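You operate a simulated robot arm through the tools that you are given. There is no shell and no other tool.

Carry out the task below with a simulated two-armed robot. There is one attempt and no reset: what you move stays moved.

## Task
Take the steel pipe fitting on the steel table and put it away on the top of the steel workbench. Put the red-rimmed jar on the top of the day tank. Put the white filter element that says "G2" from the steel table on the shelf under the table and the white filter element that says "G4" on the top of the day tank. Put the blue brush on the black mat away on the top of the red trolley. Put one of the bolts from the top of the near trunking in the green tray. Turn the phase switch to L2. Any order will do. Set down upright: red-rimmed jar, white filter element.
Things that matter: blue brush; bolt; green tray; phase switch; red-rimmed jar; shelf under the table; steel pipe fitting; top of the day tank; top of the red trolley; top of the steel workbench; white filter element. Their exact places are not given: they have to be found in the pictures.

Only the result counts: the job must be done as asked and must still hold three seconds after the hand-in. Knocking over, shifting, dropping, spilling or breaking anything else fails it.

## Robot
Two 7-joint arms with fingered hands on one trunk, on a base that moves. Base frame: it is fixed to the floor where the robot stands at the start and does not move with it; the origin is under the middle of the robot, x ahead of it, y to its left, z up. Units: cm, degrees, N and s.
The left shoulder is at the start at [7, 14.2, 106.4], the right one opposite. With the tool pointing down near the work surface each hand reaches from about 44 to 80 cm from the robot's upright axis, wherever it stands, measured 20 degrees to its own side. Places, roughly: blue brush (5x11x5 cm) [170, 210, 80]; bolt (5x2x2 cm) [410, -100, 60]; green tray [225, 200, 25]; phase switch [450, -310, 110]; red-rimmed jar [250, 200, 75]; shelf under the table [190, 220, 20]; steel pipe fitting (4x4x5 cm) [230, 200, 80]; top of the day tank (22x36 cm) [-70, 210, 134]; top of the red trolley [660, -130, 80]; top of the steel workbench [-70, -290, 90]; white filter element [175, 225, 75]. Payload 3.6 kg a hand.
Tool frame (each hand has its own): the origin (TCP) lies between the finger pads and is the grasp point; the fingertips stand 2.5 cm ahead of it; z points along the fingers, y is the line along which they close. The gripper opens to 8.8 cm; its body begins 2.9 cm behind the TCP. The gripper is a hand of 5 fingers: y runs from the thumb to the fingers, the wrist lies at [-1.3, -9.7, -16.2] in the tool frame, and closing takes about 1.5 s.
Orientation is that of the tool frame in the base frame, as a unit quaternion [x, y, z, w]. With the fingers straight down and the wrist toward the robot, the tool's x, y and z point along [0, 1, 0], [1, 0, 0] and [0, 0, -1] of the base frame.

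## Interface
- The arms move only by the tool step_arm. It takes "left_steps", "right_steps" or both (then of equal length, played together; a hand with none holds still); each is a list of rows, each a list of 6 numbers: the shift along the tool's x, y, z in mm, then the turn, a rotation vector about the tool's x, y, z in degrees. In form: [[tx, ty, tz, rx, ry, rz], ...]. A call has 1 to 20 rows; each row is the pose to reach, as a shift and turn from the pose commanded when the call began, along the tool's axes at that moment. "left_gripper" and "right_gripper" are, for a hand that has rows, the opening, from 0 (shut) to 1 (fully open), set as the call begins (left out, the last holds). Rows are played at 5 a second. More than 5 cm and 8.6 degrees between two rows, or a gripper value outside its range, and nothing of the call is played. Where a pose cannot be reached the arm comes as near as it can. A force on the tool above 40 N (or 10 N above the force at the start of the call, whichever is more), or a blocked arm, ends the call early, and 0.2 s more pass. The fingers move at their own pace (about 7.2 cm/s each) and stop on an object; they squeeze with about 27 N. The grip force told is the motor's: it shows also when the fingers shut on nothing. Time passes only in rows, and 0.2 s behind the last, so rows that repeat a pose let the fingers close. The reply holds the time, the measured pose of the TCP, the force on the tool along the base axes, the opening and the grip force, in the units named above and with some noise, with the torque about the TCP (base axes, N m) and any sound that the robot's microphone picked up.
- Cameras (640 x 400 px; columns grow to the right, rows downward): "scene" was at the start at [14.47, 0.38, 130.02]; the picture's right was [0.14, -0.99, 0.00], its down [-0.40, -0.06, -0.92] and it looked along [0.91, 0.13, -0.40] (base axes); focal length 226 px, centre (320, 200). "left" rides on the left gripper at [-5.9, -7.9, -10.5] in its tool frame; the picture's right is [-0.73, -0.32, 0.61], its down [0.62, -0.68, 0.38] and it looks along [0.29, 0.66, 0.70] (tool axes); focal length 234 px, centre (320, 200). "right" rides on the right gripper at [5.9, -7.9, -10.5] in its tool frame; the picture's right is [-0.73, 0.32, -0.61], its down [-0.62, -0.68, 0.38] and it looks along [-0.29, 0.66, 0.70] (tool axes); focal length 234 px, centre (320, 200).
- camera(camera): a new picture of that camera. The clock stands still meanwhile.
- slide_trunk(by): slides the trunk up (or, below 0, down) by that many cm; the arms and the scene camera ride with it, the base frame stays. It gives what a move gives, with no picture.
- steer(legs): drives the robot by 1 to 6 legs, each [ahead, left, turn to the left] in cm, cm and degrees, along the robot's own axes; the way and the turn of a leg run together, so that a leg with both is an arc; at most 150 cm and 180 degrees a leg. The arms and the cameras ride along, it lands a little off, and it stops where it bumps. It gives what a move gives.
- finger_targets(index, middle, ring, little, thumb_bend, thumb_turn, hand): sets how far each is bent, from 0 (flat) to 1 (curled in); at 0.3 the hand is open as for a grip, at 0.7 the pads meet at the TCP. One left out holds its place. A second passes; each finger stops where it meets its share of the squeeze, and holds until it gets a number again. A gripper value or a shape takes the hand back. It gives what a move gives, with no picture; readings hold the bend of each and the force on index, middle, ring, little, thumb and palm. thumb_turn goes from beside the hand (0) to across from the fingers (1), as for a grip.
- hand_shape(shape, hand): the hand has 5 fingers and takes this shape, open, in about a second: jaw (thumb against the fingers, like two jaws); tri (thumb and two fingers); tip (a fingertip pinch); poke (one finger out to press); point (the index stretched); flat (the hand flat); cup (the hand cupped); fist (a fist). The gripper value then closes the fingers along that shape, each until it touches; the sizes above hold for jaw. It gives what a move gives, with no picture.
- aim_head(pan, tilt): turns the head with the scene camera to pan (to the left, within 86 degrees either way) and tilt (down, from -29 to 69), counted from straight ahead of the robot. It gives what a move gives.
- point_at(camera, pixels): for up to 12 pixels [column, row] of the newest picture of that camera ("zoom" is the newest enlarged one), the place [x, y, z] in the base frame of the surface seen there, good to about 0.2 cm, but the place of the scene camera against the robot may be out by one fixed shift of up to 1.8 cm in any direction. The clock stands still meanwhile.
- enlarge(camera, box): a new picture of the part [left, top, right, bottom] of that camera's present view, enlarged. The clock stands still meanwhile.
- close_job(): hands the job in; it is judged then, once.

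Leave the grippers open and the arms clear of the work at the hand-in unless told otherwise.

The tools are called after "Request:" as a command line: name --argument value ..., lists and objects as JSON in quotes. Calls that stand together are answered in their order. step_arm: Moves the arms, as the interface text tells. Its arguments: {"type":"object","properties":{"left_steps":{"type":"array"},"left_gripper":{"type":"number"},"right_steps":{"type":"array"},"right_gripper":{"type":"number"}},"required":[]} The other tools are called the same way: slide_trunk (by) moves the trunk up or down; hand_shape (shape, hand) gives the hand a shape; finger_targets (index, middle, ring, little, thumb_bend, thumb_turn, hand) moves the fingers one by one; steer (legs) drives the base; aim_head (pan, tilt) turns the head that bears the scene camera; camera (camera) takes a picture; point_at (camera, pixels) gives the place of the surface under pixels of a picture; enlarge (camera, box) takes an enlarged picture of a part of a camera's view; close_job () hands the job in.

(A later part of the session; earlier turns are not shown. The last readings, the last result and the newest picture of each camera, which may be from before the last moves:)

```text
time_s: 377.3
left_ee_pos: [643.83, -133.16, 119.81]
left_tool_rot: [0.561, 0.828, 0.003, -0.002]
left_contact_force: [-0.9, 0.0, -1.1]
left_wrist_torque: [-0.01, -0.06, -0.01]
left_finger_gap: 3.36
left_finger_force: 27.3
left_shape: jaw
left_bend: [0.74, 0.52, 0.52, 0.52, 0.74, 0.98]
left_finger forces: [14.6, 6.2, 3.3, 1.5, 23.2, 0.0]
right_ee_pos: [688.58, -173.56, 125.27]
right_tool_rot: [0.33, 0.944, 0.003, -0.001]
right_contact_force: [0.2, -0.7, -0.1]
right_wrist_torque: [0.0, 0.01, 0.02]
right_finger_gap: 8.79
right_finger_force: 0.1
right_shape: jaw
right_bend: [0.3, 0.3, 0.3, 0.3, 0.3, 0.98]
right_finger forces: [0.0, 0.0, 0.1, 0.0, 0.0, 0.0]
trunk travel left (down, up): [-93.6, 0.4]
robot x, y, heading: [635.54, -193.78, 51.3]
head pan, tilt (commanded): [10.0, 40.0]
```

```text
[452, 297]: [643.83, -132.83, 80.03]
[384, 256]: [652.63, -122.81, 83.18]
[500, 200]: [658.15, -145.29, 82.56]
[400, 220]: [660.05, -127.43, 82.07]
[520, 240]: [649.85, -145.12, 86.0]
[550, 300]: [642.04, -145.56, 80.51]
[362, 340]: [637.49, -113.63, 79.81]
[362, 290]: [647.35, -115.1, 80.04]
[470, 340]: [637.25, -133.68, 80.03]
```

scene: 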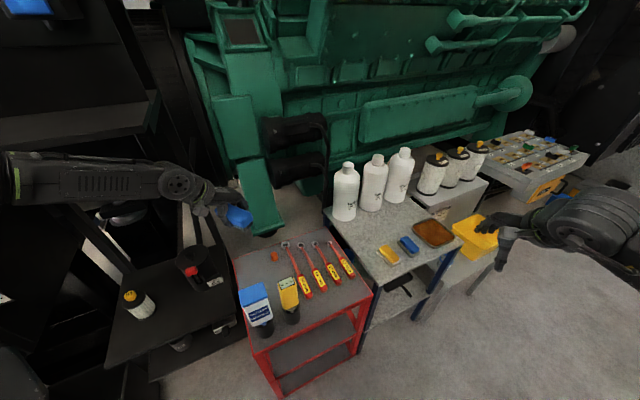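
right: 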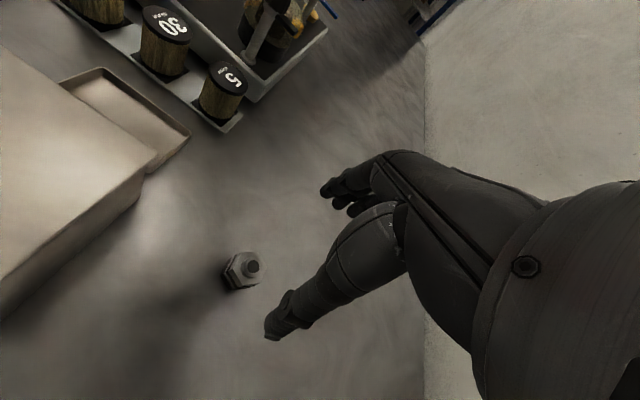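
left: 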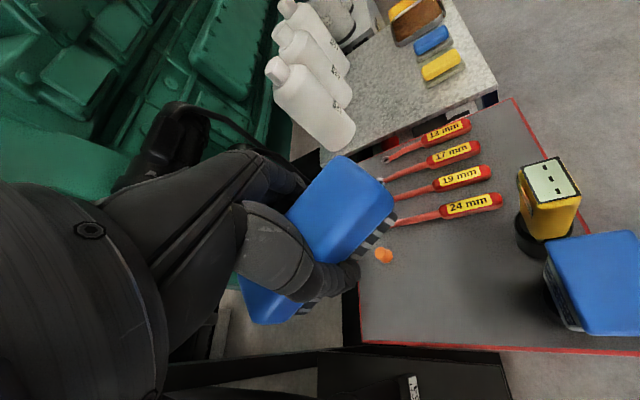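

I measure my forearm's position against the pot (black pot at (190,265)) before descending.

Request:
point_at --camera "scene" --pixels '[[20, 180], [60, 195], [100, 200], [150, 195], [178, 183], [200, 205], [190, 262], [180, 255], [205, 270], [130, 300], [240, 215]]'

Request:
enlarge --camera "scene" --box '[90, 150, 290, 320]'

```text
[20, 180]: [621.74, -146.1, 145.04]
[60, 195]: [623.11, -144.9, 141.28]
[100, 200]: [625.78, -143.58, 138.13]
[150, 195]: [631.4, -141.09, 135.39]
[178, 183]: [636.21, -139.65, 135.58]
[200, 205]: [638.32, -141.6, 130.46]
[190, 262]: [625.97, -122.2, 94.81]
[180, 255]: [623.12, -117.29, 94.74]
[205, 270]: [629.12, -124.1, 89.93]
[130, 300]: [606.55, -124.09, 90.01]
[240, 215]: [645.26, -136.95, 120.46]
```

```text
2.35 times, centred on (190, 235) of scene
```

zoom: 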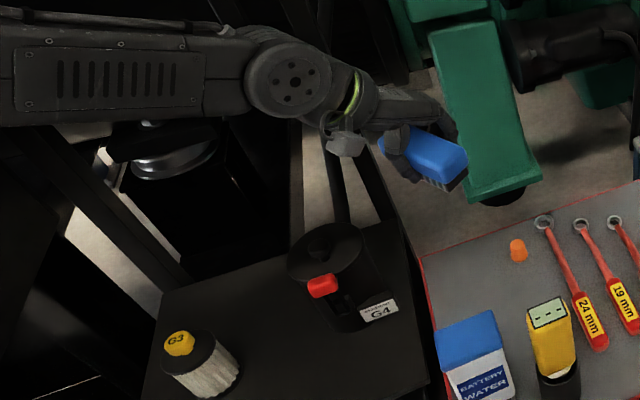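

The forearm passes about 5 cm beside the pot and slopes upward; fine. I shift the hand 2 cm toward +y for more room to the bottle, and check what is under the right hand before lowering.

Request:
step_arm --left_steps '[[10, 4, 0, 0, 0, 0], [18.6, 7.4, 0, 0, 0, 0], [18.6, 7.4, 0, 0, 0, 0]]'

Request:
camera --camera "right"

Request:
point_at --camera "scene" --pixels '[[478, 238], [462, 235], [455, 245], [430, 260], [500, 230], [497, 240]]'

```text
time_s: 378.1
left_ee_pos: [643.69, -130.58, 119.76]
left_tool_rot: [0.562, 0.827, 0.0, -0.001]
left_contact_force: [-1.1, 0.5, -0.9]
left_wrist_torque: [-0.01, 0.03, 0.01]
left_finger_gap: 3.35
left_finger_force: 26.6
left_shape: jaw
left_bend: [0.74, 0.52, 0.52, 0.52, 0.74, 0.98]
left_finger forces: [14.6, 6.1, 3.2, 1.6, 23.4, 0.0]
right_ee_pos: [688.68, -173.17, 125.08]
right_tool_rot: [0.331, 0.944, 0.001, 0.0]
right_contact_force: [-0.2, 0.0, -1.0]
right_wrist_torque: [-0.01, -0.01, -0.02]
right_finger_gap: 8.77
right_finger_force: 0.1
right_shape: jaw
right_bend: [0.3, 0.3, 0.3, 0.3, 0.3, 0.98]
right_finger forces: [0.1, 0.0, 0.0, 0.0, 0.1, 0.0]
trunk travel left (down, up): [-93.6, 0.4]
robot x, y, heading: [635.5, -194.48, 51.4]
head pan, tilt (commanded): [10.0, 40.0]
```

```text
taken
```

right: 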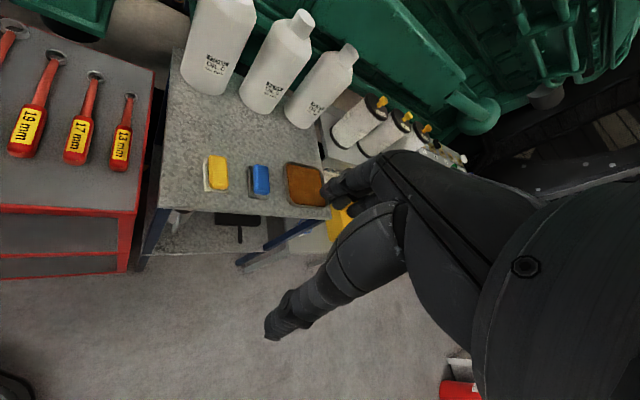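

```text
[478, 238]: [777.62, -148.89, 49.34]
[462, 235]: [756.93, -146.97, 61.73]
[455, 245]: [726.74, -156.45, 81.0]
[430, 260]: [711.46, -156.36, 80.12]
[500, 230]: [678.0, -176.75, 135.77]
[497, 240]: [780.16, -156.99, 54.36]
```

The right hand is over open floor in front of the bench. I lower the trunk by 33.

Request:
slide_trunk --by -18

Request:
camera --camera "left"

Request:
slide_trunk --by -15

Request:
camera --camera "left"

Request:
camera --camera "scene"

```text
time_s: 380.1
left_ee_pos: [643.83, -130.77, 101.79]
left_tool_rot: [0.561, 0.828, 0.001, 0.0]
left_contact_force: [-0.6, 0.3, -0.6]
left_wrist_torque: [-0.03, 0.0, -0.03]
left_finger_gap: 3.36
left_finger_force: 26.9
left_shape: jaw
left_bend: [0.74, 0.52, 0.52, 0.52, 0.74, 0.98]
left_finger forces: [14.5, 6.0, 3.2, 1.6, 23.4, 0.0]
right_ee_pos: [688.61, -173.34, 107.26]
right_tool_rot: [0.331, 0.944, 0.001, 0.0]
right_contact_force: [0.6, -0.5, -0.4]
right_wrist_torque: [0.01, -0.01, -0.01]
right_finger_gap: 8.74
right_finger_force: 0.0
right_shape: jaw
right_bend: [0.3, 0.3, 0.3, 0.3, 0.3, 0.98]
right_finger forces: [0.0, 0.0, 0.0, 0.1, 0.1, 0.1]
trunk travel left (down, up): [-75.6, 18.4]
robot x, y, heading: [635.8, -193.81, 51.0]
head pan, tilt (commanded): [10.0, 40.0]
```

```text
taken
```

left: 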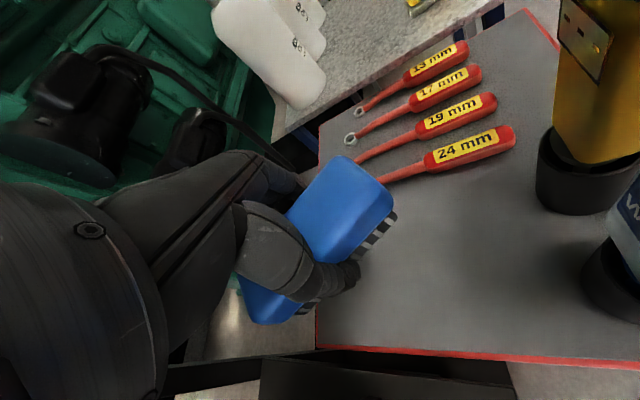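

```text
time_s: 381.8
left_ee_pos: [643.88, -130.64, 86.81]
left_tool_rot: [0.561, 0.828, 0.001, 0.0]
left_contact_force: [0.1, -0.2, -1.6]
left_wrist_torque: [-0.01, 0.02, -0.03]
left_finger_gap: 3.33
left_finger_force: 27.1
left_shape: jaw
left_bend: [0.74, 0.52, 0.52, 0.52, 0.74, 0.98]
left_finger forces: [14.5, 6.0, 3.3, 1.6, 23.3, 0.0]
right_ee_pos: [688.7, -173.28, 92.21]
right_tool_rot: [0.33, 0.944, 0.001, 0.0]
right_contact_force: [-0.7, 0.7, 0.8]
right_wrist_torque: [0.02, 0.01, 0.03]
right_finger_gap: 8.8
right_finger_force: 0.1
right_shape: jaw
right_bend: [0.3, 0.3, 0.3, 0.3, 0.3, 0.98]
right_finger forces: [0.1, 0.1, 0.1, 0.0, 0.0, 0.0]
trunk travel left (down, up): [-60.6, 33.4]
robot x, y, heading: [635.91, -194.14, 51.4]
head pan, tilt (commanded): [10.0, 40.0]
```

```text
taken
```

left: 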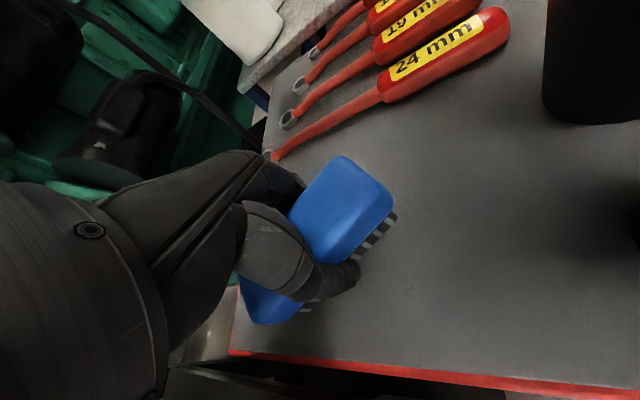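

```text
taken
```

scene: 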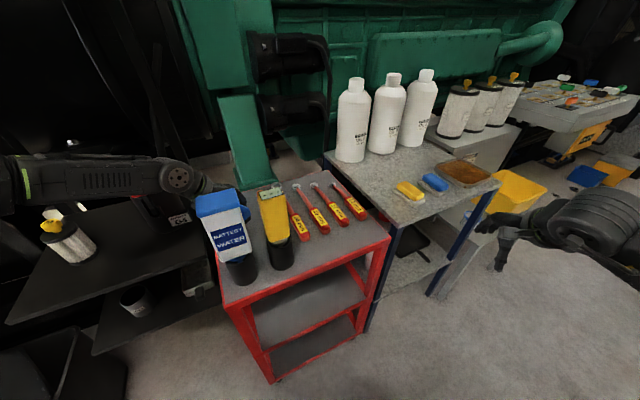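

Good position. I lower by arm in small steps: 2.5 cm, then mm steps.

Request:
step_arm --left_steps '[[0, 0, 12, 0, 0, 0], [0, 0, 25, 0, 0, 0], [0, 0, 29, 0, 0, 0], [0, 0, 29, 0, 0, 0]]'

Request:
step_arm --left_steps '[[0, 0, 2, 0, 0, 0], [0, 0, 4, 0, 0, 0], [0, 0, 4, 0, 0, 0]]'

```text
time_s: 382.8
left_ee_pos: [643.76, -130.71, 83.89]
left_tool_rot: [0.562, 0.827, 0.001, -0.001]
left_contact_force: [-0.3, -0.7, -1.6]
left_wrist_torque: [-0.03, 0.03, 0.02]
left_finger_gap: 3.36
left_finger_force: 27.5
left_shape: jaw
left_bend: [0.74, 0.52, 0.52, 0.52, 0.74, 0.98]
left_finger forces: [14.6, 6.1, 3.3, 1.7, 23.1, 0.1]
right_ee_pos: [688.71, -173.26, 92.23]
right_tool_rot: [0.33, 0.944, 0.001, 0.001]
right_contact_force: [-0.6, -0.3, 0.6]
right_wrist_torque: [-0.04, -0.01, 0.02]
right_finger_gap: 8.79
right_finger_force: 0.1
right_shape: jaw
right_bend: [0.3, 0.3, 0.3, 0.3, 0.3, 0.98]
right_finger forces: [0.0, 0.1, 0.0, 0.1, 0.0, 0.1]
trunk travel left (down, up): [-60.6, 33.4]
robot x, y, heading: [636.19, -193.93, 51.5]
head pan, tilt (commanded): [10.0, 40.0]
```

```text
time_s: 383.6
left_ee_pos: [643.8, -130.83, 83.53]
left_tool_rot: [0.561, 0.828, 0.001, -0.001]
left_contact_force: [0.3, 0.1, -0.7]
left_wrist_torque: [-0.05, 0.04, -0.01]
left_finger_gap: 3.34
left_finger_force: 27.3
left_shape: jaw
left_bend: [0.74, 0.52, 0.52, 0.52, 0.74, 0.98]
left_finger forces: [14.5, 6.1, 3.2, 1.6, 23.2, 0.1]
right_ee_pos: [688.62, -173.18, 92.18]
right_tool_rot: [0.33, 0.944, 0.001, 0.0]
right_contact_force: [-0.2, 1.0, 0.2]
right_wrist_torque: [-0.01, 0.04, 0.01]
right_finger_gap: 8.75
right_finger_force: 0.0
right_shape: jaw
right_bend: [0.3, 0.3, 0.3, 0.3, 0.3, 0.98]
right_finger forces: [0.1, 0.0, 0.1, 0.1, 0.0, 0.0]
trunk travel left (down, up): [-60.6, 33.4]
robot x, y, heading: [635.93, -193.78, 51.2]
head pan, tilt (commanded): [10.0, 40.0]
```

Request:
step_arm --left_steps '[[0, 0, 2, 0, 0, 0], [0, 0, 4, 0, 0, 0], [0, 0, 4, 0, 0, 0]]'

```text
time_s: 384.4
left_ee_pos: [643.79, -130.86, 83.13]
left_tool_rot: [0.561, 0.828, 0.001, 0.0]
left_contact_force: [-0.2, 0.6, -1.1]
left_wrist_torque: [0.01, 0.0, -0.02]
left_finger_gap: 3.36
left_finger_force: 26.8
left_shape: jaw
left_bend: [0.74, 0.52, 0.52, 0.52, 0.74, 0.98]
left_finger forces: [14.6, 6.1, 3.1, 1.6, 23.2, 0.1]
right_ee_pos: [688.68, -173.3, 92.24]
right_tool_rot: [0.33, 0.944, 0.001, 0.0]
right_contact_force: [-0.7, -0.1, 0.2]
right_wrist_torque: [0.01, 0.0, -0.03]
right_finger_gap: 8.74
right_finger_force: 0.1
right_shape: jaw
right_bend: [0.3, 0.3, 0.3, 0.3, 0.3, 0.98]
right_finger forces: [0.1, 0.1, 0.1, 0.0, 0.1, 0.1]
trunk travel left (down, up): [-60.6, 33.4]
robot x, y, heading: [635.89, -193.78, 51.4]
head pan, tilt (commanded): [10.0, 40.0]
```

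Request:
step_arm --left_steps '[[0, 0, 2, 0, 0, 0], [0, 0, 4, 0, 0, 0], [0, 0, 4, 0, 0, 0]]'

Request:
camera --camera "left"

```text
time_s: 385.2
left_ee_pos: [643.72, -130.86, 82.83]
left_tool_rot: [0.561, 0.828, 0.002, 0.0]
left_contact_force: [2.8, 1.6, 6.7]
left_wrist_torque: [0.06, -0.05, -0.06]
left_finger_gap: 3.38
left_finger_force: 26.7
left_shape: jaw
left_bend: [0.74, 0.52, 0.52, 0.52, 0.76, 0.98]
left_finger forces: [15.0, 7.0, 2.7, 2.4, 21.4, 0.1]
right_ee_pos: [688.76, -173.34, 92.33]
right_tool_rot: [0.33, 0.944, 0.002, -0.001]
right_contact_force: [0.0, -0.3, -0.3]
right_wrist_torque: [0.03, -0.01, 0.01]
right_finger_gap: 8.74
right_finger_force: 0.0
right_shape: jaw
right_bend: [0.3, 0.3, 0.3, 0.3, 0.3, 0.98]
right_finger forces: [0.0, 0.0, 0.0, 0.0, 0.1, 0.1]
trunk travel left (down, up): [-60.6, 33.4]
robot x, y, heading: [635.74, -194.22, 51.4]
head pan, tilt (commanded): [10.0, 40.0]
```

```text
taken
```

left: 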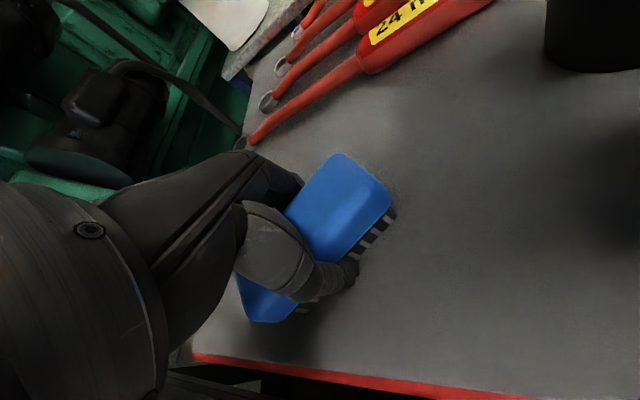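

The brush is on the trolley (7 N). I open the hand to 0.8 and then lift straight up.

Request:
step_arm --left_steps '[[0, 0, 0, 0, 0, 0], [0, 0, 0, 0, 0, 0], [0, 0, 0, 0, 0, 0], [0, 0, 0, 0, 0, 0], [0, 0, 0, 0, 0, 0], [0, 0, 0, 0, 0, 0], [0, 0, 0, 0, 0, 0]]' --left_gripper 0.85

Request:
camera --camera "left"

Request:
step_arm --left_steps '[[0, 0, -10, 0, 0, 0], [0, 0, -25, 0, 0, 0], [0, 0, -50, 0, 0, 0], [0, 0, -90, 0, 0, 0], [0, 0, -90, 0, 0, 0]]'

Request:
camera --camera "left"

```text
time_s: 386.8
left_ee_pos: [643.75, -130.72, 82.58]
left_tool_rot: [0.562, 0.827, 0.001, -0.001]
left_contact_force: [0.0, 0.7, 0.0]
left_wrist_torque: [0.01, -0.01, 0.01]
left_finger_gap: 7.46
left_finger_force: 0.0
left_shape: jaw
left_bend: [0.28, 0.33, 0.31, 0.32, 0.43, 0.99]
left_finger forces: [0.1, 0.0, 0.1, 0.0, 0.0, 0.0]
right_ee_pos: [688.77, -173.2, 92.23]
right_tool_rot: [0.331, 0.944, 0.0, 0.0]
right_contact_force: [0.3, 0.4, -0.6]
right_wrist_torque: [-0.04, -0.01, 0.02]
right_finger_gap: 8.77
right_finger_force: 0.1
right_shape: jaw
right_bend: [0.3, 0.3, 0.3, 0.3, 0.3, 0.98]
right_finger forces: [0.1, 0.0, 0.0, 0.1, 0.0, 0.0]
trunk travel left (down, up): [-60.6, 33.4]
robot x, y, heading: [635.51, -194.01, 51.2]
head pan, tilt (commanded): [10.0, 40.0]
```

```text
taken
```

left: 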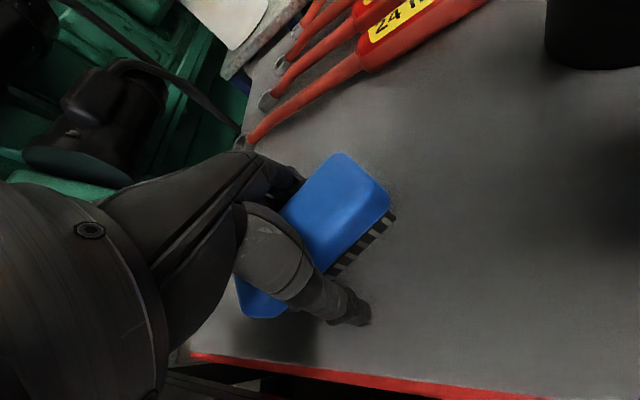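

```text
time_s: 388.0
left_ee_pos: [643.95, -130.8, 91.39]
left_tool_rot: [0.561, 0.828, 0.002, 0.0]
left_contact_force: [0.0, 0.5, 0.4]
left_wrist_torque: [-0.02, 0.01, -0.01]
left_finger_gap: 7.46
left_finger_force: 0.1
left_shape: jaw
left_bend: [0.28, 0.33, 0.31, 0.32, 0.43, 0.99]
left_finger forces: [0.1, 0.0, 0.1, 0.1, 0.1, 0.0]
right_ee_pos: [688.69, -173.17, 92.2]
right_tool_rot: [0.33, 0.944, 0.0, 0.0]
right_contact_force: [0.1, -0.1, 0.2]
right_wrist_torque: [0.02, 0.01, 0.0]
right_finger_gap: 8.79
right_finger_force: 0.0
right_shape: jaw
right_bend: [0.3, 0.3, 0.3, 0.3, 0.3, 0.98]
right_finger forces: [0.0, 0.0, 0.1, 0.1, 0.1, 0.0]
trunk travel left (down, up): [-60.6, 33.4]
robot x, y, heading: [635.41, -194.08, 51.2]
head pan, tilt (commanded): [10.0, 40.0]
```

```text
taken
```

left: 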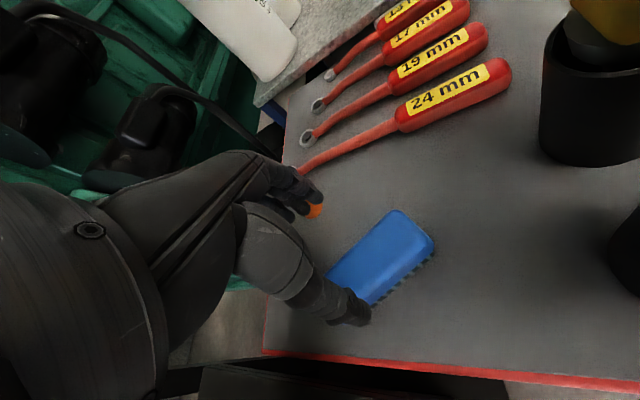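

The brush lies on the trolley, everything else untouched. I raise the trunk fully, then withdraw.

Request:
slide_trunk --by 33

Request:
steer --legs '[[-20, -8, 0]]'

Request:
camera --camera "scene"

```text
time_s: 391.3
left_ee_pos: [644.06, -130.85, 124.3]
left_tool_rot: [0.561, 0.828, 0.001, 0.0]
left_contact_force: [-0.5, 0.4, 0.2]
left_wrist_torque: [0.0, 0.0, 0.02]
left_finger_gap: 7.46
left_finger_force: 0.2
left_shape: jaw
left_bend: [0.28, 0.33, 0.31, 0.32, 0.43, 0.99]
left_finger forces: [0.0, 0.0, 0.0, 0.0, 0.1, 0.0]
right_ee_pos: [688.63, -173.17, 125.25]
right_tool_rot: [0.331, 0.944, 0.0, 0.0]
right_contact_force: [-0.8, -0.6, 0.8]
right_wrist_torque: [0.01, -0.01, -0.01]
right_finger_gap: 8.78
right_finger_force: 0.1
right_shape: jaw
right_bend: [0.3, 0.3, 0.3, 0.3, 0.3, 0.98]
right_finger forces: [0.0, 0.1, 0.0, 0.0, 0.1, 0.0]
trunk travel left (down, up): [-93.6, 0.4]
robot x, y, heading: [635.39, -193.9, 51.2]
head pan, tilt (commanded): [10.0, 40.0]
```

```text
time_s: 392.9
left_ee_pos: [637.96, -151.46, 124.12]
left_tool_rot: [0.563, 0.827, 0.0, 0.0]
left_contact_force: [0.8, 0.8, 0.5]
left_wrist_torque: [0.03, -0.02, -0.02]
left_finger_gap: 7.48
left_finger_force: 0.1
left_shape: jaw
left_bend: [0.28, 0.33, 0.31, 0.32, 0.43, 0.99]
left_finger forces: [0.0, 0.0, 0.1, 0.0, 0.0, 0.0]
right_ee_pos: [682.5, -193.87, 125.06]
right_tool_rot: [0.33, 0.944, 0.001, 0.0]
right_contact_force: [0.9, 0.9, -0.2]
right_wrist_torque: [-0.04, 0.04, 0.0]
right_finger_gap: 8.79
right_finger_force: 0.0
right_shape: jaw
right_bend: [0.3, 0.3, 0.3, 0.3, 0.3, 0.98]
right_finger forces: [0.1, 0.1, 0.0, 0.1, 0.0, 0.0]
trunk travel left (down, up): [-93.6, 0.4]
robot x, y, heading: [629.4, -214.52, 51.2]
head pan, tilt (commanded): [10.0, 40.0]
```

```text
taken
```

scene: 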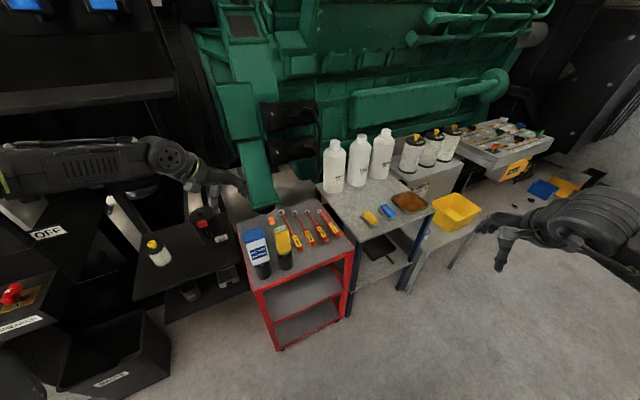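

Next the phase switch. I move to mid-aisle, turn to face −x, and approach the unit on the door.

Request:
steer --legs '[[-24.4, 30.4, 0], [0, 0, 129], [35, 0, 0]]'

Request:
aim_head --pan 30 --tilt 25

Request:
camera --camera "scene"

```text
time_s: 402.7
left_ee_pos: [500.81, -250.3, 124.45]
left_tool_rot: [-0.516, 0.857, 0.0, -0.002]
left_contact_force: [0.2, -1.0, 0.6]
left_wrist_torque: [0.0, -0.04, 0.0]
left_finger_gap: 7.5
left_finger_force: 0.1
left_shape: jaw
left_bend: [0.28, 0.33, 0.31, 0.32, 0.43, 0.99]
left_finger forces: [0.0, 0.0, 0.0, 0.0, 0.1, 0.0]
right_ee_pos: [504.21, -188.9, 125.19]
right_tool_rot: [0.717, -0.697, -0.002, 0.002]
right_contact_force: [0.5, 0.1, 1.1]
right_wrist_torque: [0.01, 0.04, -0.03]
right_finger_gap: 8.77
right_finger_force: 0.1
right_shape: jaw
right_bend: [0.3, 0.3, 0.3, 0.3, 0.3, 0.98]
right_finger forces: [0.1, 0.0, 0.1, 0.0, 0.0, 0.0]
trunk travel left (down, up): [-93.6, 0.4]
robot x, y, heading: [554.15, -215.83, -178.6]
head pan, tilt (commanded): [10.0, 40.0]
```

```text
time_s: 403.6
left_ee_pos: [500.48, -250.31, 124.37]
left_tool_rot: [-0.515, 0.857, 0.0, -0.001]
left_contact_force: [-0.3, 0.1, 0.1]
left_wrist_torque: [-0.01, -0.02, -0.01]
left_finger_gap: 7.49
left_finger_force: 0.0
left_shape: jaw
left_bend: [0.28, 0.33, 0.31, 0.32, 0.43, 0.99]
left_finger forces: [0.0, 0.1, 0.0, 0.1, 0.0, 0.0]
right_ee_pos: [503.88, -188.85, 125.14]
right_tool_rot: [0.717, -0.697, -0.001, 0.001]
right_contact_force: [0.1, -0.2, -0.2]
right_wrist_torque: [-0.02, 0.0, -0.01]
right_finger_gap: 8.78
right_finger_force: 0.1
right_shape: jaw
right_bend: [0.3, 0.3, 0.3, 0.3, 0.3, 0.98]
right_finger forces: [0.1, 0.0, 0.0, 0.0, 0.1, 0.0]
trunk travel left (down, up): [-93.6, 0.4]
robot x, y, heading: [554.13, -215.78, -178.4]
head pan, tilt (commanded): [30.0, 25.0]
```

```text
taken
```

scene: 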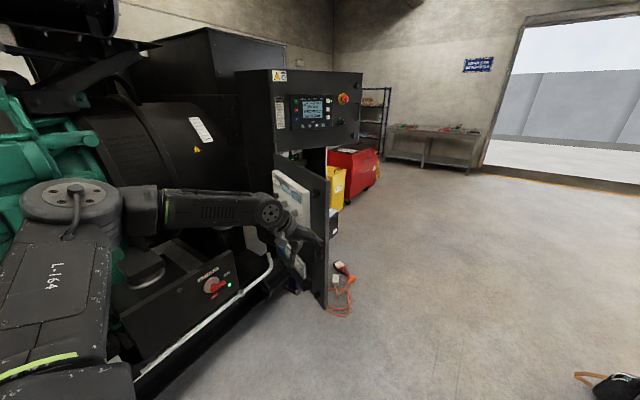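

I see the unit at (292,200) obliquely. I enlarge it.

Request:
enlarge --camera "scene" --box '[255, 150, 345, 290]'

Request:
point_at --camera "scene" --pixels '[[276, 175], [308, 195], [290, 200], [300, 270], [285, 245], [325, 200], [240, 290], [270, 260], [150, 260]]'

```text
2.86 times, centred on (300, 220) of scene
```

zoom: 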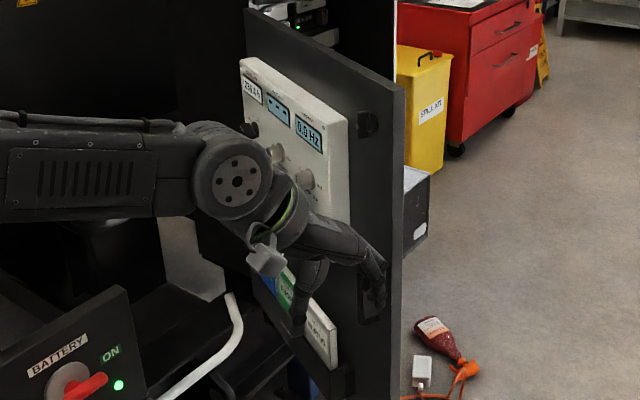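

```text
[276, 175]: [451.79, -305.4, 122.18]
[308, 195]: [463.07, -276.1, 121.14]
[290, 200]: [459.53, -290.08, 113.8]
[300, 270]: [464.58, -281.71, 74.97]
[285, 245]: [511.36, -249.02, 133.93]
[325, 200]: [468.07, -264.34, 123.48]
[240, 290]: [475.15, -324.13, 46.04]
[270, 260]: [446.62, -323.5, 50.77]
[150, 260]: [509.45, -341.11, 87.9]
```

The left arm blocks the view. I lower the left hand 25 cm to see the panel freely.

Request:
step_arm --left_steps '[[0, 0, 45, 0, 0, 0], [0, 0, 90, 0, 0, 0], [0, 0, 135, 0, 0, 0], [0, 0, 180, 0, 0, 0], [0, 0, 225, 0, 0, 0], [0, 0, 270, 0, 0, 0], [0, 0, 270, 0, 0, 0]]'

Request:
camera --camera "scene"

Request:
enlarge --camera "scene" --box '[255, 150, 345, 290]'

```text
time_s: 405.2
left_ee_pos: [503.87, -250.19, 106.3]
left_tool_rot: [-0.516, 0.857, -0.001, -0.001]
left_contact_force: [-0.1, -0.6, -0.2]
left_wrist_torque: [-0.03, -0.01, -0.01]
left_finger_gap: 7.47
left_finger_force: 0.0
left_shape: jaw
left_bend: [0.28, 0.33, 0.31, 0.32, 0.43, 0.99]
left_finger forces: [0.1, 0.0, 0.1, 0.0, 0.1, 0.0]
left hand out of reach, approached as far as the arm can: row 4, 5, 6, 7
right_ee_pos: [503.94, -188.94, 125.02]
right_tool_rot: [0.718, -0.696, -0.001, 0.0]
right_contact_force: [-0.5, -0.7, -0.1]
right_wrist_torque: [-0.02, 0.0, -0.01]
right_finger_gap: 8.78
right_finger_force: 0.1
right_shape: jaw
right_bend: [0.3, 0.3, 0.3, 0.3, 0.3, 0.98]
right_finger forces: [0.0, 0.0, 0.1, 0.0, 0.0, 0.0]
trunk travel left (down, up): [-93.6, 0.4]
robot x, y, heading: [554.64, -215.91, -178.6]
head pan, tilt (commanded): [30.0, 25.0]
```

```text
taken
```

scene: 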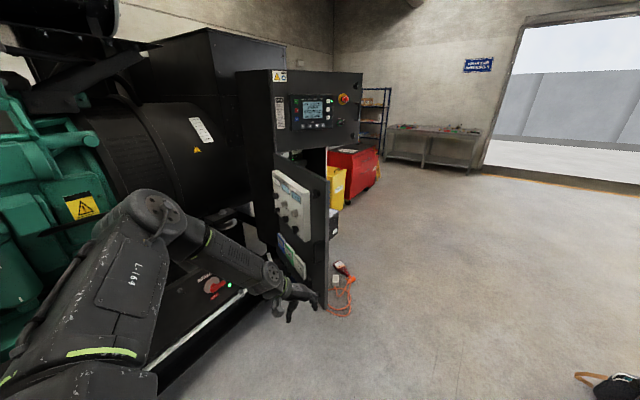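

```text
2.86 times, centred on (300, 220) of scene
```

zoom: 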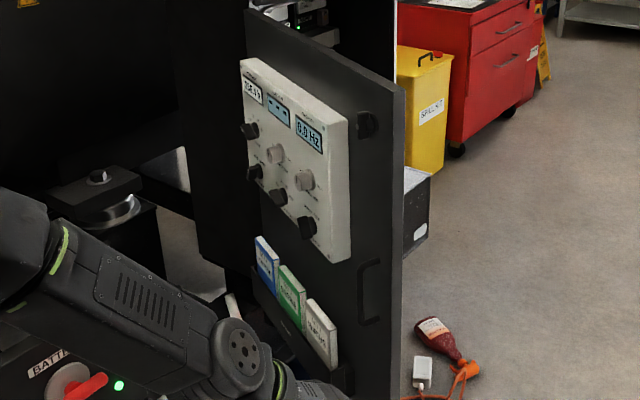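

The unit shows displays and six knobs. I enlarge further.

Request:
enlarge --camera "scene" --box '[272, 166, 312, 240]'

Request:
camera --camera "left"

```text
5.41 times, centred on (292, 203) of scene
```

zoom: 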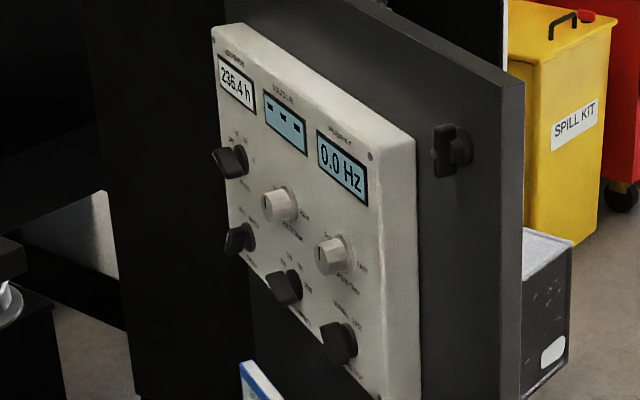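

```text
taken
```

left: 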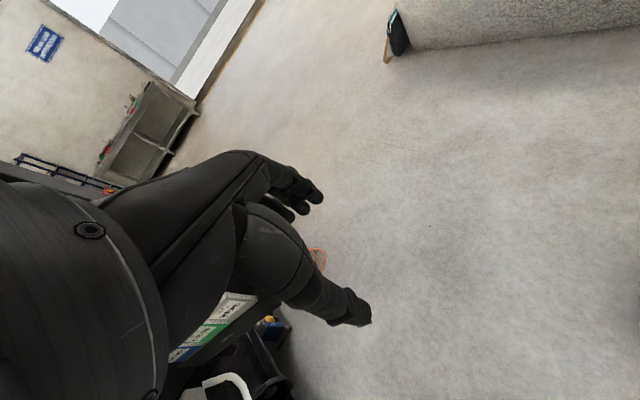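

I measure each knob's position in this zoom.

Request:
enlarge --camera "scene" --box '[272, 166, 312, 240]'

Request:
point_at --camera "zoom" --pixels '[[230, 160], [238, 240], [285, 288], [340, 343], [278, 205], [332, 256], [235, 80], [395, 180], [400, 370], [222, 200], [460, 150], [340, 165]]'

```text
5.41 times, centred on (292, 203) of scene
```

zoom: 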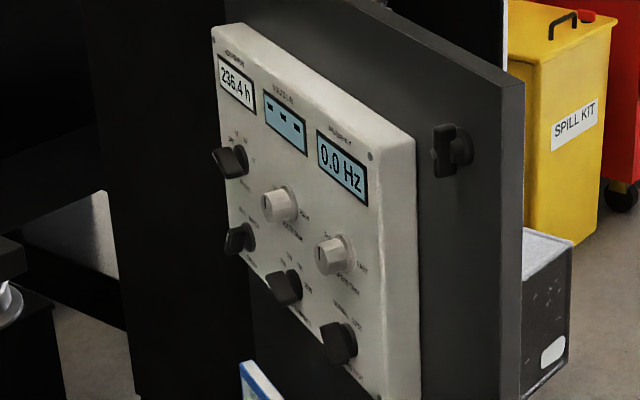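

```text
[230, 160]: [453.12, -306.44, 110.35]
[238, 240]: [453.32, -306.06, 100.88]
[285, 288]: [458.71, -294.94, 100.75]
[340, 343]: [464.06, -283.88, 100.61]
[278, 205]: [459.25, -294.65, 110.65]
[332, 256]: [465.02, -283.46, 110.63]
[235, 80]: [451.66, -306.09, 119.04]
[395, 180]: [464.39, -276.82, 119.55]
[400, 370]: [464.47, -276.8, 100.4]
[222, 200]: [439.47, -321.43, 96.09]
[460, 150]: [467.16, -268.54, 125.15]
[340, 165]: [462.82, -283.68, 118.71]
```

The knobs form a grid; the upper-left black one at about (453,−306,110) matches the phase switch's place. To stand close enough I check the floor obstacles ahead-left: blue foot, pipe and battery box.

Request:
aim_head --pan 45 --tilt 50

Request:
camera --camera "scene"

```text
time_s: 406.1
left_ee_pos: [503.86, -250.14, 106.39]
left_tool_rot: [-0.514, 0.858, 0.0, -0.002]
left_contact_force: [0.0, -0.3, 1.2]
left_wrist_torque: [0.01, 0.0, 0.02]
left_finger_gap: 7.48
left_finger_force: 0.0
left_shape: jaw
left_bend: [0.28, 0.33, 0.31, 0.32, 0.43, 0.99]
left_finger forces: [0.0, 0.1, 0.0, 0.0, 0.0, 0.0]
right_ee_pos: [503.96, -188.99, 125.15]
right_tool_rot: [0.718, -0.696, -0.001, 0.0]
right_contact_force: [-0.5, -0.2, 0.4]
right_wrist_torque: [0.06, 0.03, -0.01]
right_finger_gap: 8.78
right_finger_force: 0.2
right_shape: jaw
right_bend: [0.3, 0.3, 0.3, 0.3, 0.3, 0.98]
right_finger forces: [0.1, 0.0, 0.0, 0.1, 0.1, 0.0]
trunk travel left (down, up): [-93.6, 0.4]
robot x, y, heading: [554.05, -216.06, -178.4]
head pan, tilt (commanded): [45.0, 50.0]
```

```text
taken
```

scene: 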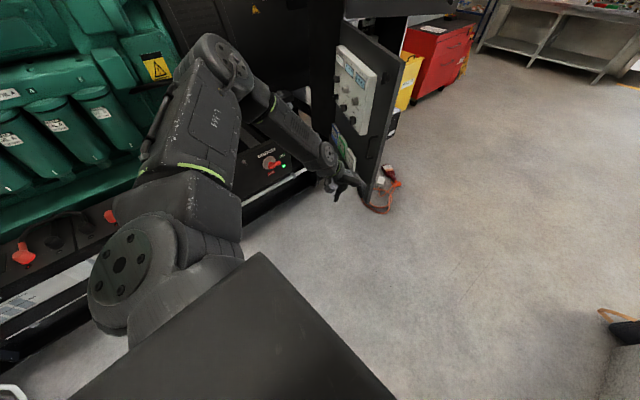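

I measure the floor edge of the second generator's frame and feet.

Request:
point_at --camera "scene" --pixels '[[260, 225], [285, 200], [310, 185], [270, 195], [290, 180], [270, 165], [360, 190], [335, 170], [380, 180], [240, 100], [280, 95]]'

Request:
enlarge --camera "scene" --box '[230, 20, 420, 230]'

```text
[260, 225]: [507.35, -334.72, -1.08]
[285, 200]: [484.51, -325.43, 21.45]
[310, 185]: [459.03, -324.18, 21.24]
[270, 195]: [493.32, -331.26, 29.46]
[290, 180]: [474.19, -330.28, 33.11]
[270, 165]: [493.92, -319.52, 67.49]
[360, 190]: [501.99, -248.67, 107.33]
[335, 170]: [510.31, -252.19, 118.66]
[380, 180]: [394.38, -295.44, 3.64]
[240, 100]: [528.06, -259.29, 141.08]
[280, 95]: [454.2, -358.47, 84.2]
```

```text
1.90 times, centred on (325, 125) of scene
```

zoom: 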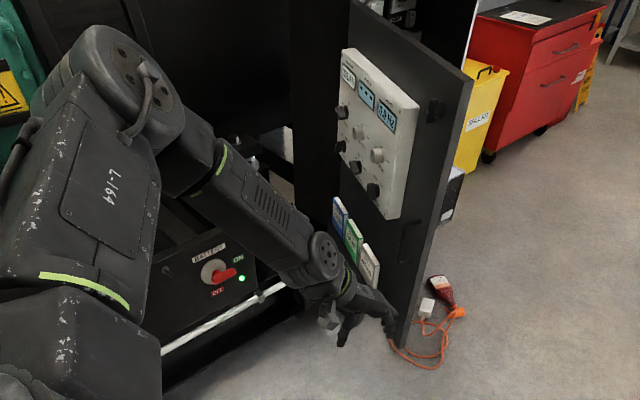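

The floor is clear to y≈−325. The left hand's yaw is already such that tilting it 90° forward points the fingers straight at the panel. I lower the trunk 25 and tilt the left hand here in free space.

Request:
slide_trunk --by -25

Request:
step_arm --left_steps '[[0, 0, -25, -8.5, 0, 0], [0, 0, -50, -17, 0, 0], [0, 0, -75, -25.5, 0, 0], [0, 0, -100, -34, 0, 0], [0, 0, -125, -42.5, 0, 0], [0, 0, -150, -51, 0, 0], [0, 0, -175, -59.5, 0, 0], [0, 0, -200, -68, 0, 0], [0, 0, -225, -76.5, 0, 0], [0, 0, -250, -85, 0, 0], [0, 0, -250, -90, 0, 0], [0, 0, -250, -90, 0, 0]]'

Request:
camera --camera "left"

Request:
camera --camera "scene"

```text
time_s: 408.6
left_ee_pos: [503.97, -250.26, 81.45]
left_tool_rot: [-0.515, 0.857, -0.001, -0.002]
left_contact_force: [-0.7, -0.4, 0.3]
left_wrist_torque: [-0.02, -0.02, 0.01]
left_finger_gap: 7.48
left_finger_force: 0.1
left_shape: jaw
left_bend: [0.28, 0.33, 0.31, 0.32, 0.43, 0.99]
left_finger forces: [0.1, 0.0, 0.0, 0.0, 0.1, 0.0]
right_ee_pos: [503.95, -189.0, 100.16]
right_tool_rot: [0.718, -0.696, 0.0, 0.0]
right_contact_force: [0.4, 0.1, 0.0]
right_wrist_torque: [-0.01, -0.01, -0.02]
right_finger_gap: 8.8
right_finger_force: 0.0
right_shape: jaw
right_bend: [0.3, 0.3, 0.3, 0.3, 0.3, 0.98]
right_finger forces: [0.1, 0.1, 0.1, 0.0, 0.0, 0.0]
trunk travel left (down, up): [-68.6, 25.4]
robot x, y, heading: [554.29, -215.74, -178.3]
head pan, tilt (commanded): [45.0, 50.0]
```

```text
time_s: 411.2
left_ee_pos: [503.99, -250.13, 106.45]
left_tool_rot: [-0.363, 0.606, 0.606, -0.366]
left_contact_force: [-0.2, -0.1, 1.0]
left_wrist_torque: [-0.03, 0.0, 0.01]
left_finger_gap: 7.48
left_finger_force: 0.0
left_shape: jaw
left_bend: [0.28, 0.33, 0.31, 0.32, 0.43, 0.99]
left_finger forces: [0.0, 0.0, 0.0, 0.0, 0.1, 0.0]
left hand out of reach, approached as far as the arm can: row 2
right_ee_pos: [504.02, -188.86, 100.33]
right_tool_rot: [0.718, -0.696, -0.001, 0.002]
right_contact_force: [-1.0, 0.2, -0.5]
right_wrist_torque: [0.0, 0.0, 0.02]
right_finger_gap: 8.77
right_finger_force: 0.0
right_shape: jaw
right_bend: [0.3, 0.3, 0.3, 0.3, 0.3, 0.98]
right_finger forces: [0.0, 0.0, 0.0, 0.0, 0.0, 0.1]
trunk travel left (down, up): [-68.6, 25.4]
robot x, y, heading: [554.24, -215.66, -178.5]
head pan, tilt (commanded): [45.0, 50.0]
```

```text
taken
```

left: 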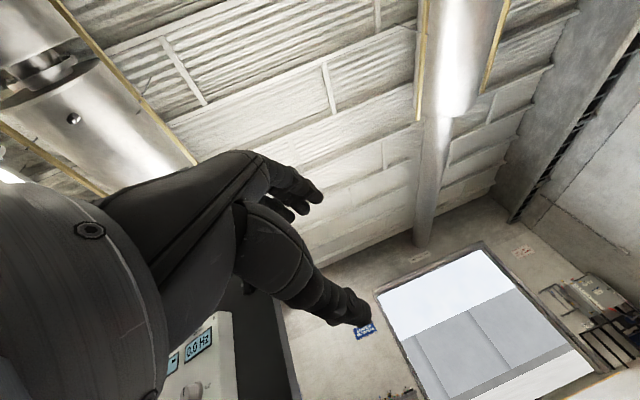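

```text
taken
```

scene: 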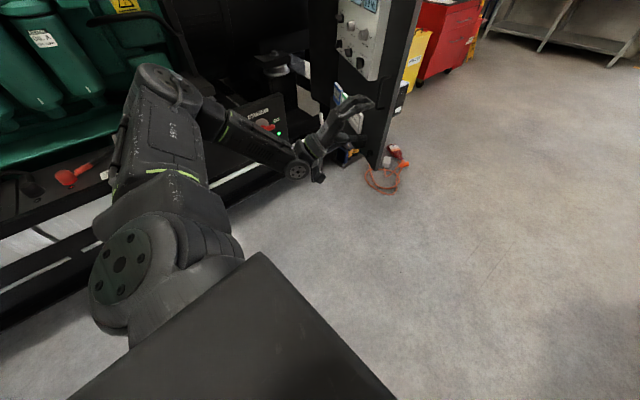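

The hand points at the panel but its camera looks up. Before moving closer I measure how far gen 2's parts stick out at elbow height (z 100–130).

Request:
point_at --camera "scene" --pixels '[[40, 60], [120, 8], [80, 30], [250, 130], [280, 110], [230, 30], [275, 65], [300, 60], [350, 50], [345, 20], [60, 180]]'

Request:
aim_head --pan 45 --tilt 20

Request:
camera --camera "scene"

```text
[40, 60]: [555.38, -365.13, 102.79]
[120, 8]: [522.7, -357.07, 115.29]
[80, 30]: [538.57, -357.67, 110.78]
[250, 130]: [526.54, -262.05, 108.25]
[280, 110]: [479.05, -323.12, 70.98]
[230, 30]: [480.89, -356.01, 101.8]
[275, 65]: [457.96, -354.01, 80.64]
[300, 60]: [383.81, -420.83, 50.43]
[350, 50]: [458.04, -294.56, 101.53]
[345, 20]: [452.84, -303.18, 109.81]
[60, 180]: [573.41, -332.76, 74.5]
```

```text
time_s: 412.2
left_ee_pos: [503.96, -250.19, 106.56]
left_tool_rot: [-0.363, 0.606, 0.606, -0.365]
left_contact_force: [0.3, -0.3, 1.0]
left_wrist_torque: [0.01, 0.03, -0.04]
left_finger_gap: 7.48
left_finger_force: 0.1
left_shape: jaw
left_bend: [0.28, 0.33, 0.31, 0.32, 0.43, 0.99]
left_finger forces: [0.0, 0.0, 0.1, 0.0, 0.0, 0.1]
right_ee_pos: [503.9, -188.93, 100.32]
right_tool_rot: [0.718, -0.697, -0.001, 0.001]
right_contact_force: [0.2, -0.1, -0.3]
right_wrist_torque: [0.0, -0.02, 0.02]
right_finger_gap: 8.76
right_finger_force: 0.1
right_shape: jaw
right_bend: [0.3, 0.3, 0.3, 0.3, 0.3, 0.98]
right_finger forces: [0.0, 0.0, 0.0, 0.1, 0.0, 0.0]
trunk travel left (down, up): [-68.6, 25.4]
robot x, y, heading: [554.19, -216.11, -178.3]
head pan, tilt (commanded): [45.0, 20.0]
```

```text
taken
```

scene: 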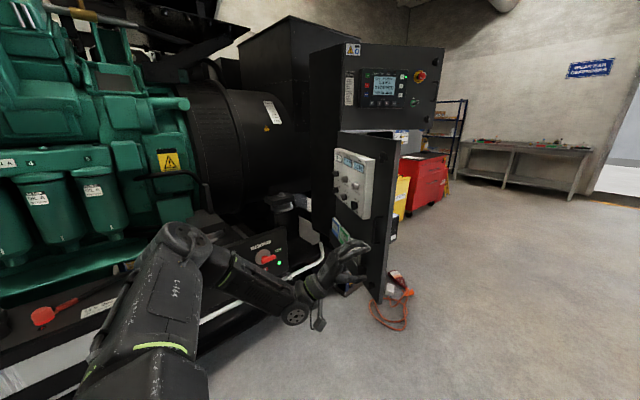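

Above z≈95, gen 2 leaves free space to about y −350. I check the battery box's top height, which lies under the hand's path.

Request:
point_at --camera "scene" --pixels '[[240, 243], [283, 229], [262, 237], [205, 215], [280, 200], [285, 190], [300, 205], [265, 258], [225, 230], [345, 185], [355, 200]]'

Request:
enlarge --camera "scene" --box '[320, 140, 390, 230]'

```text
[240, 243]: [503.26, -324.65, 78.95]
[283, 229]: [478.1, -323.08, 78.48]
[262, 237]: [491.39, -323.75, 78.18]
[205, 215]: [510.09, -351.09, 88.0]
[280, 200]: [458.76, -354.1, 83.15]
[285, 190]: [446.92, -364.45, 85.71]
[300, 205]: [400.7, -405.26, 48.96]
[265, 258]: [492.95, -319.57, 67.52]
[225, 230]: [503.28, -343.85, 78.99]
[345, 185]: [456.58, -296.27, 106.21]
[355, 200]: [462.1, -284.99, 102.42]
```

```text
4.44 times, centred on (355, 185) of scene
```

zoom: 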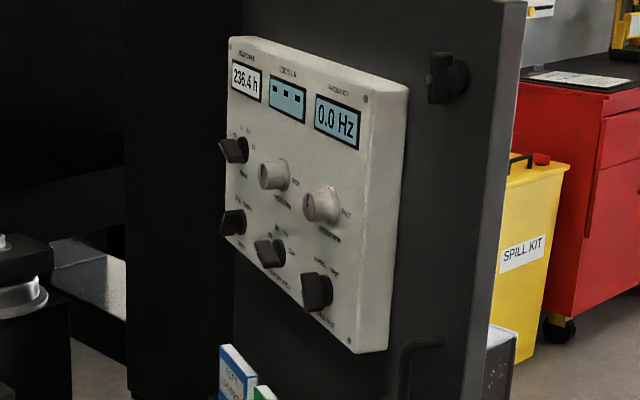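

Battery box top is z 79: clear. I move left 55 and ahead 20 so the panel comes closer, with the left hand still about 27 cm from it.

Request:
steer --legs '[[0, 55, 0], [20, 0, 0]]'

Request:
aim_head --pan 35 --tilt 25

Request:
camera --camera "scene"

Request:
camera --camera "left"

```text
time_s: 416.7
left_ee_pos: [486.11, -308.77, 106.46]
left_tool_rot: [-0.367, 0.604, 0.603, -0.369]
left_contact_force: [-0.1, 0.5, 0.5]
left_wrist_torque: [0.0, -0.02, 0.01]
left_finger_gap: 7.46
left_finger_force: 0.2
left_shape: jaw
left_bend: [0.28, 0.33, 0.31, 0.32, 0.43, 0.99]
left_finger forces: [0.1, 0.0, 0.0, 0.0, 0.1, 0.0]
right_ee_pos: [485.4, -247.51, 100.15]
right_tool_rot: [0.722, -0.692, 0.0, 0.001]
right_contact_force: [0.5, -0.1, -0.1]
right_wrist_torque: [0.02, -0.01, -0.02]
right_finger_gap: 8.76
right_finger_force: 0.0
right_shape: jaw
right_bend: [0.3, 0.3, 0.3, 0.3, 0.3, 0.98]
right_finger forces: [0.1, 0.0, 0.1, 0.1, 0.1, 0.0]
trunk travel left (down, up): [-68.6, 25.4]
robot x, y, heading: [535.62, -274.1, -178.1]
head pan, tilt (commanded): [45.0, 20.0]
```

```text
time_s: 417.4
left_ee_pos: [486.14, -308.79, 106.62]
left_tool_rot: [-0.367, 0.604, 0.604, -0.369]
left_contact_force: [0.2, -0.3, -0.4]
left_wrist_torque: [0.01, -0.03, -0.04]
left_finger_gap: 7.46
left_finger_force: 0.1
left_shape: jaw
left_bend: [0.28, 0.33, 0.31, 0.32, 0.43, 0.99]
left_finger forces: [0.0, 0.0, 0.0, 0.0, 0.0, 0.0]
right_ee_pos: [485.48, -247.64, 100.23]
right_tool_rot: [0.722, -0.692, 0.0, 0.001]
right_contact_force: [-0.4, -0.2, 0.6]
right_wrist_torque: [-0.02, 0.06, -0.02]
right_finger_gap: 8.79
right_finger_force: 0.0
right_shape: jaw
right_bend: [0.3, 0.3, 0.3, 0.3, 0.3, 0.98]
right_finger forces: [0.0, 0.1, 0.1, 0.1, 0.0, 0.1]
trunk travel left (down, up): [-68.6, 25.4]
robot x, y, heading: [535.99, -274.05, -177.6]
head pan, tilt (commanded): [35.0, 25.0]
```

```text
taken
```

scene: 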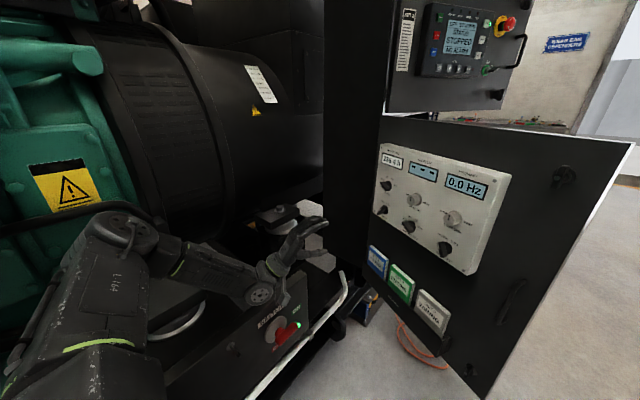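

```text
taken
```

left: 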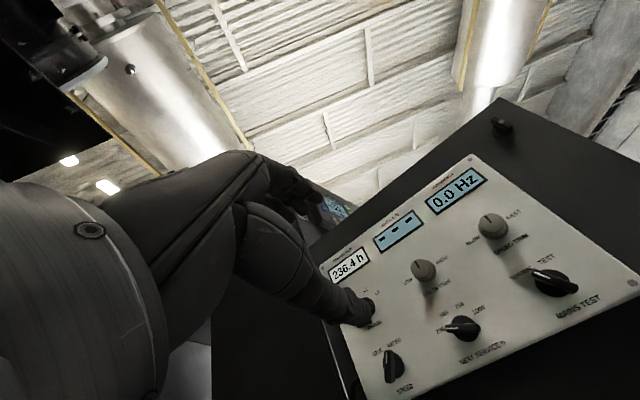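

Now the panel is well visible in both cameras. I enlarge the knob area in both pictures.

Request:
enlarge --camera "scene" --box '[365, 135, 525, 280]'

Request:
enlarge --camera "scene" --box '[370, 140, 440, 240]'

Request:
enlarge --camera "left" --box '[300, 160, 640, 400]'

```text
2.76 times, centred on (445, 208) of scene
```

zoom: 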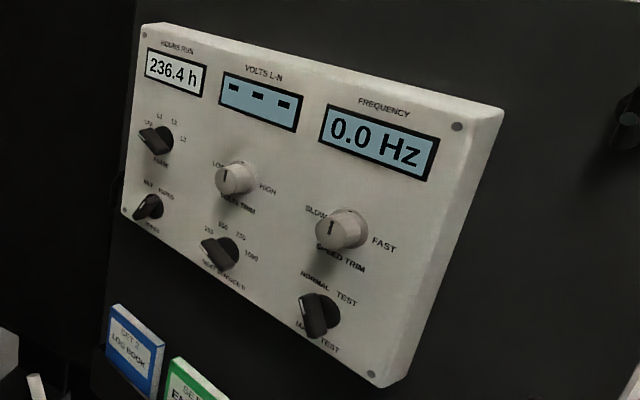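

```text
4.00 times, centred on (405, 190) of scene
```

zoom: 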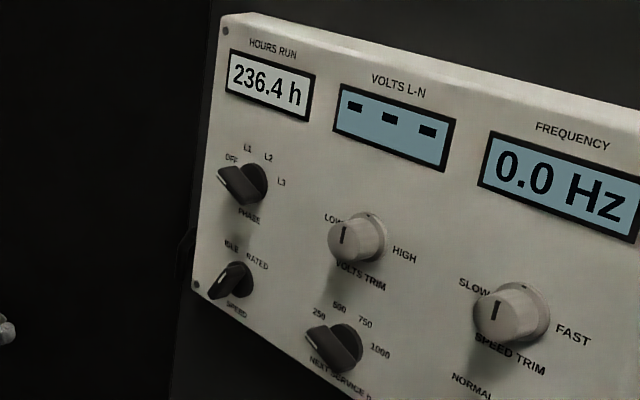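

```text
1.67 times, centred on (470, 280) of left
```

zoom: 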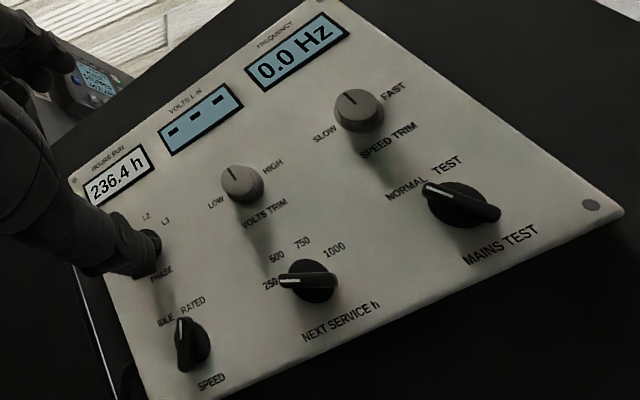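

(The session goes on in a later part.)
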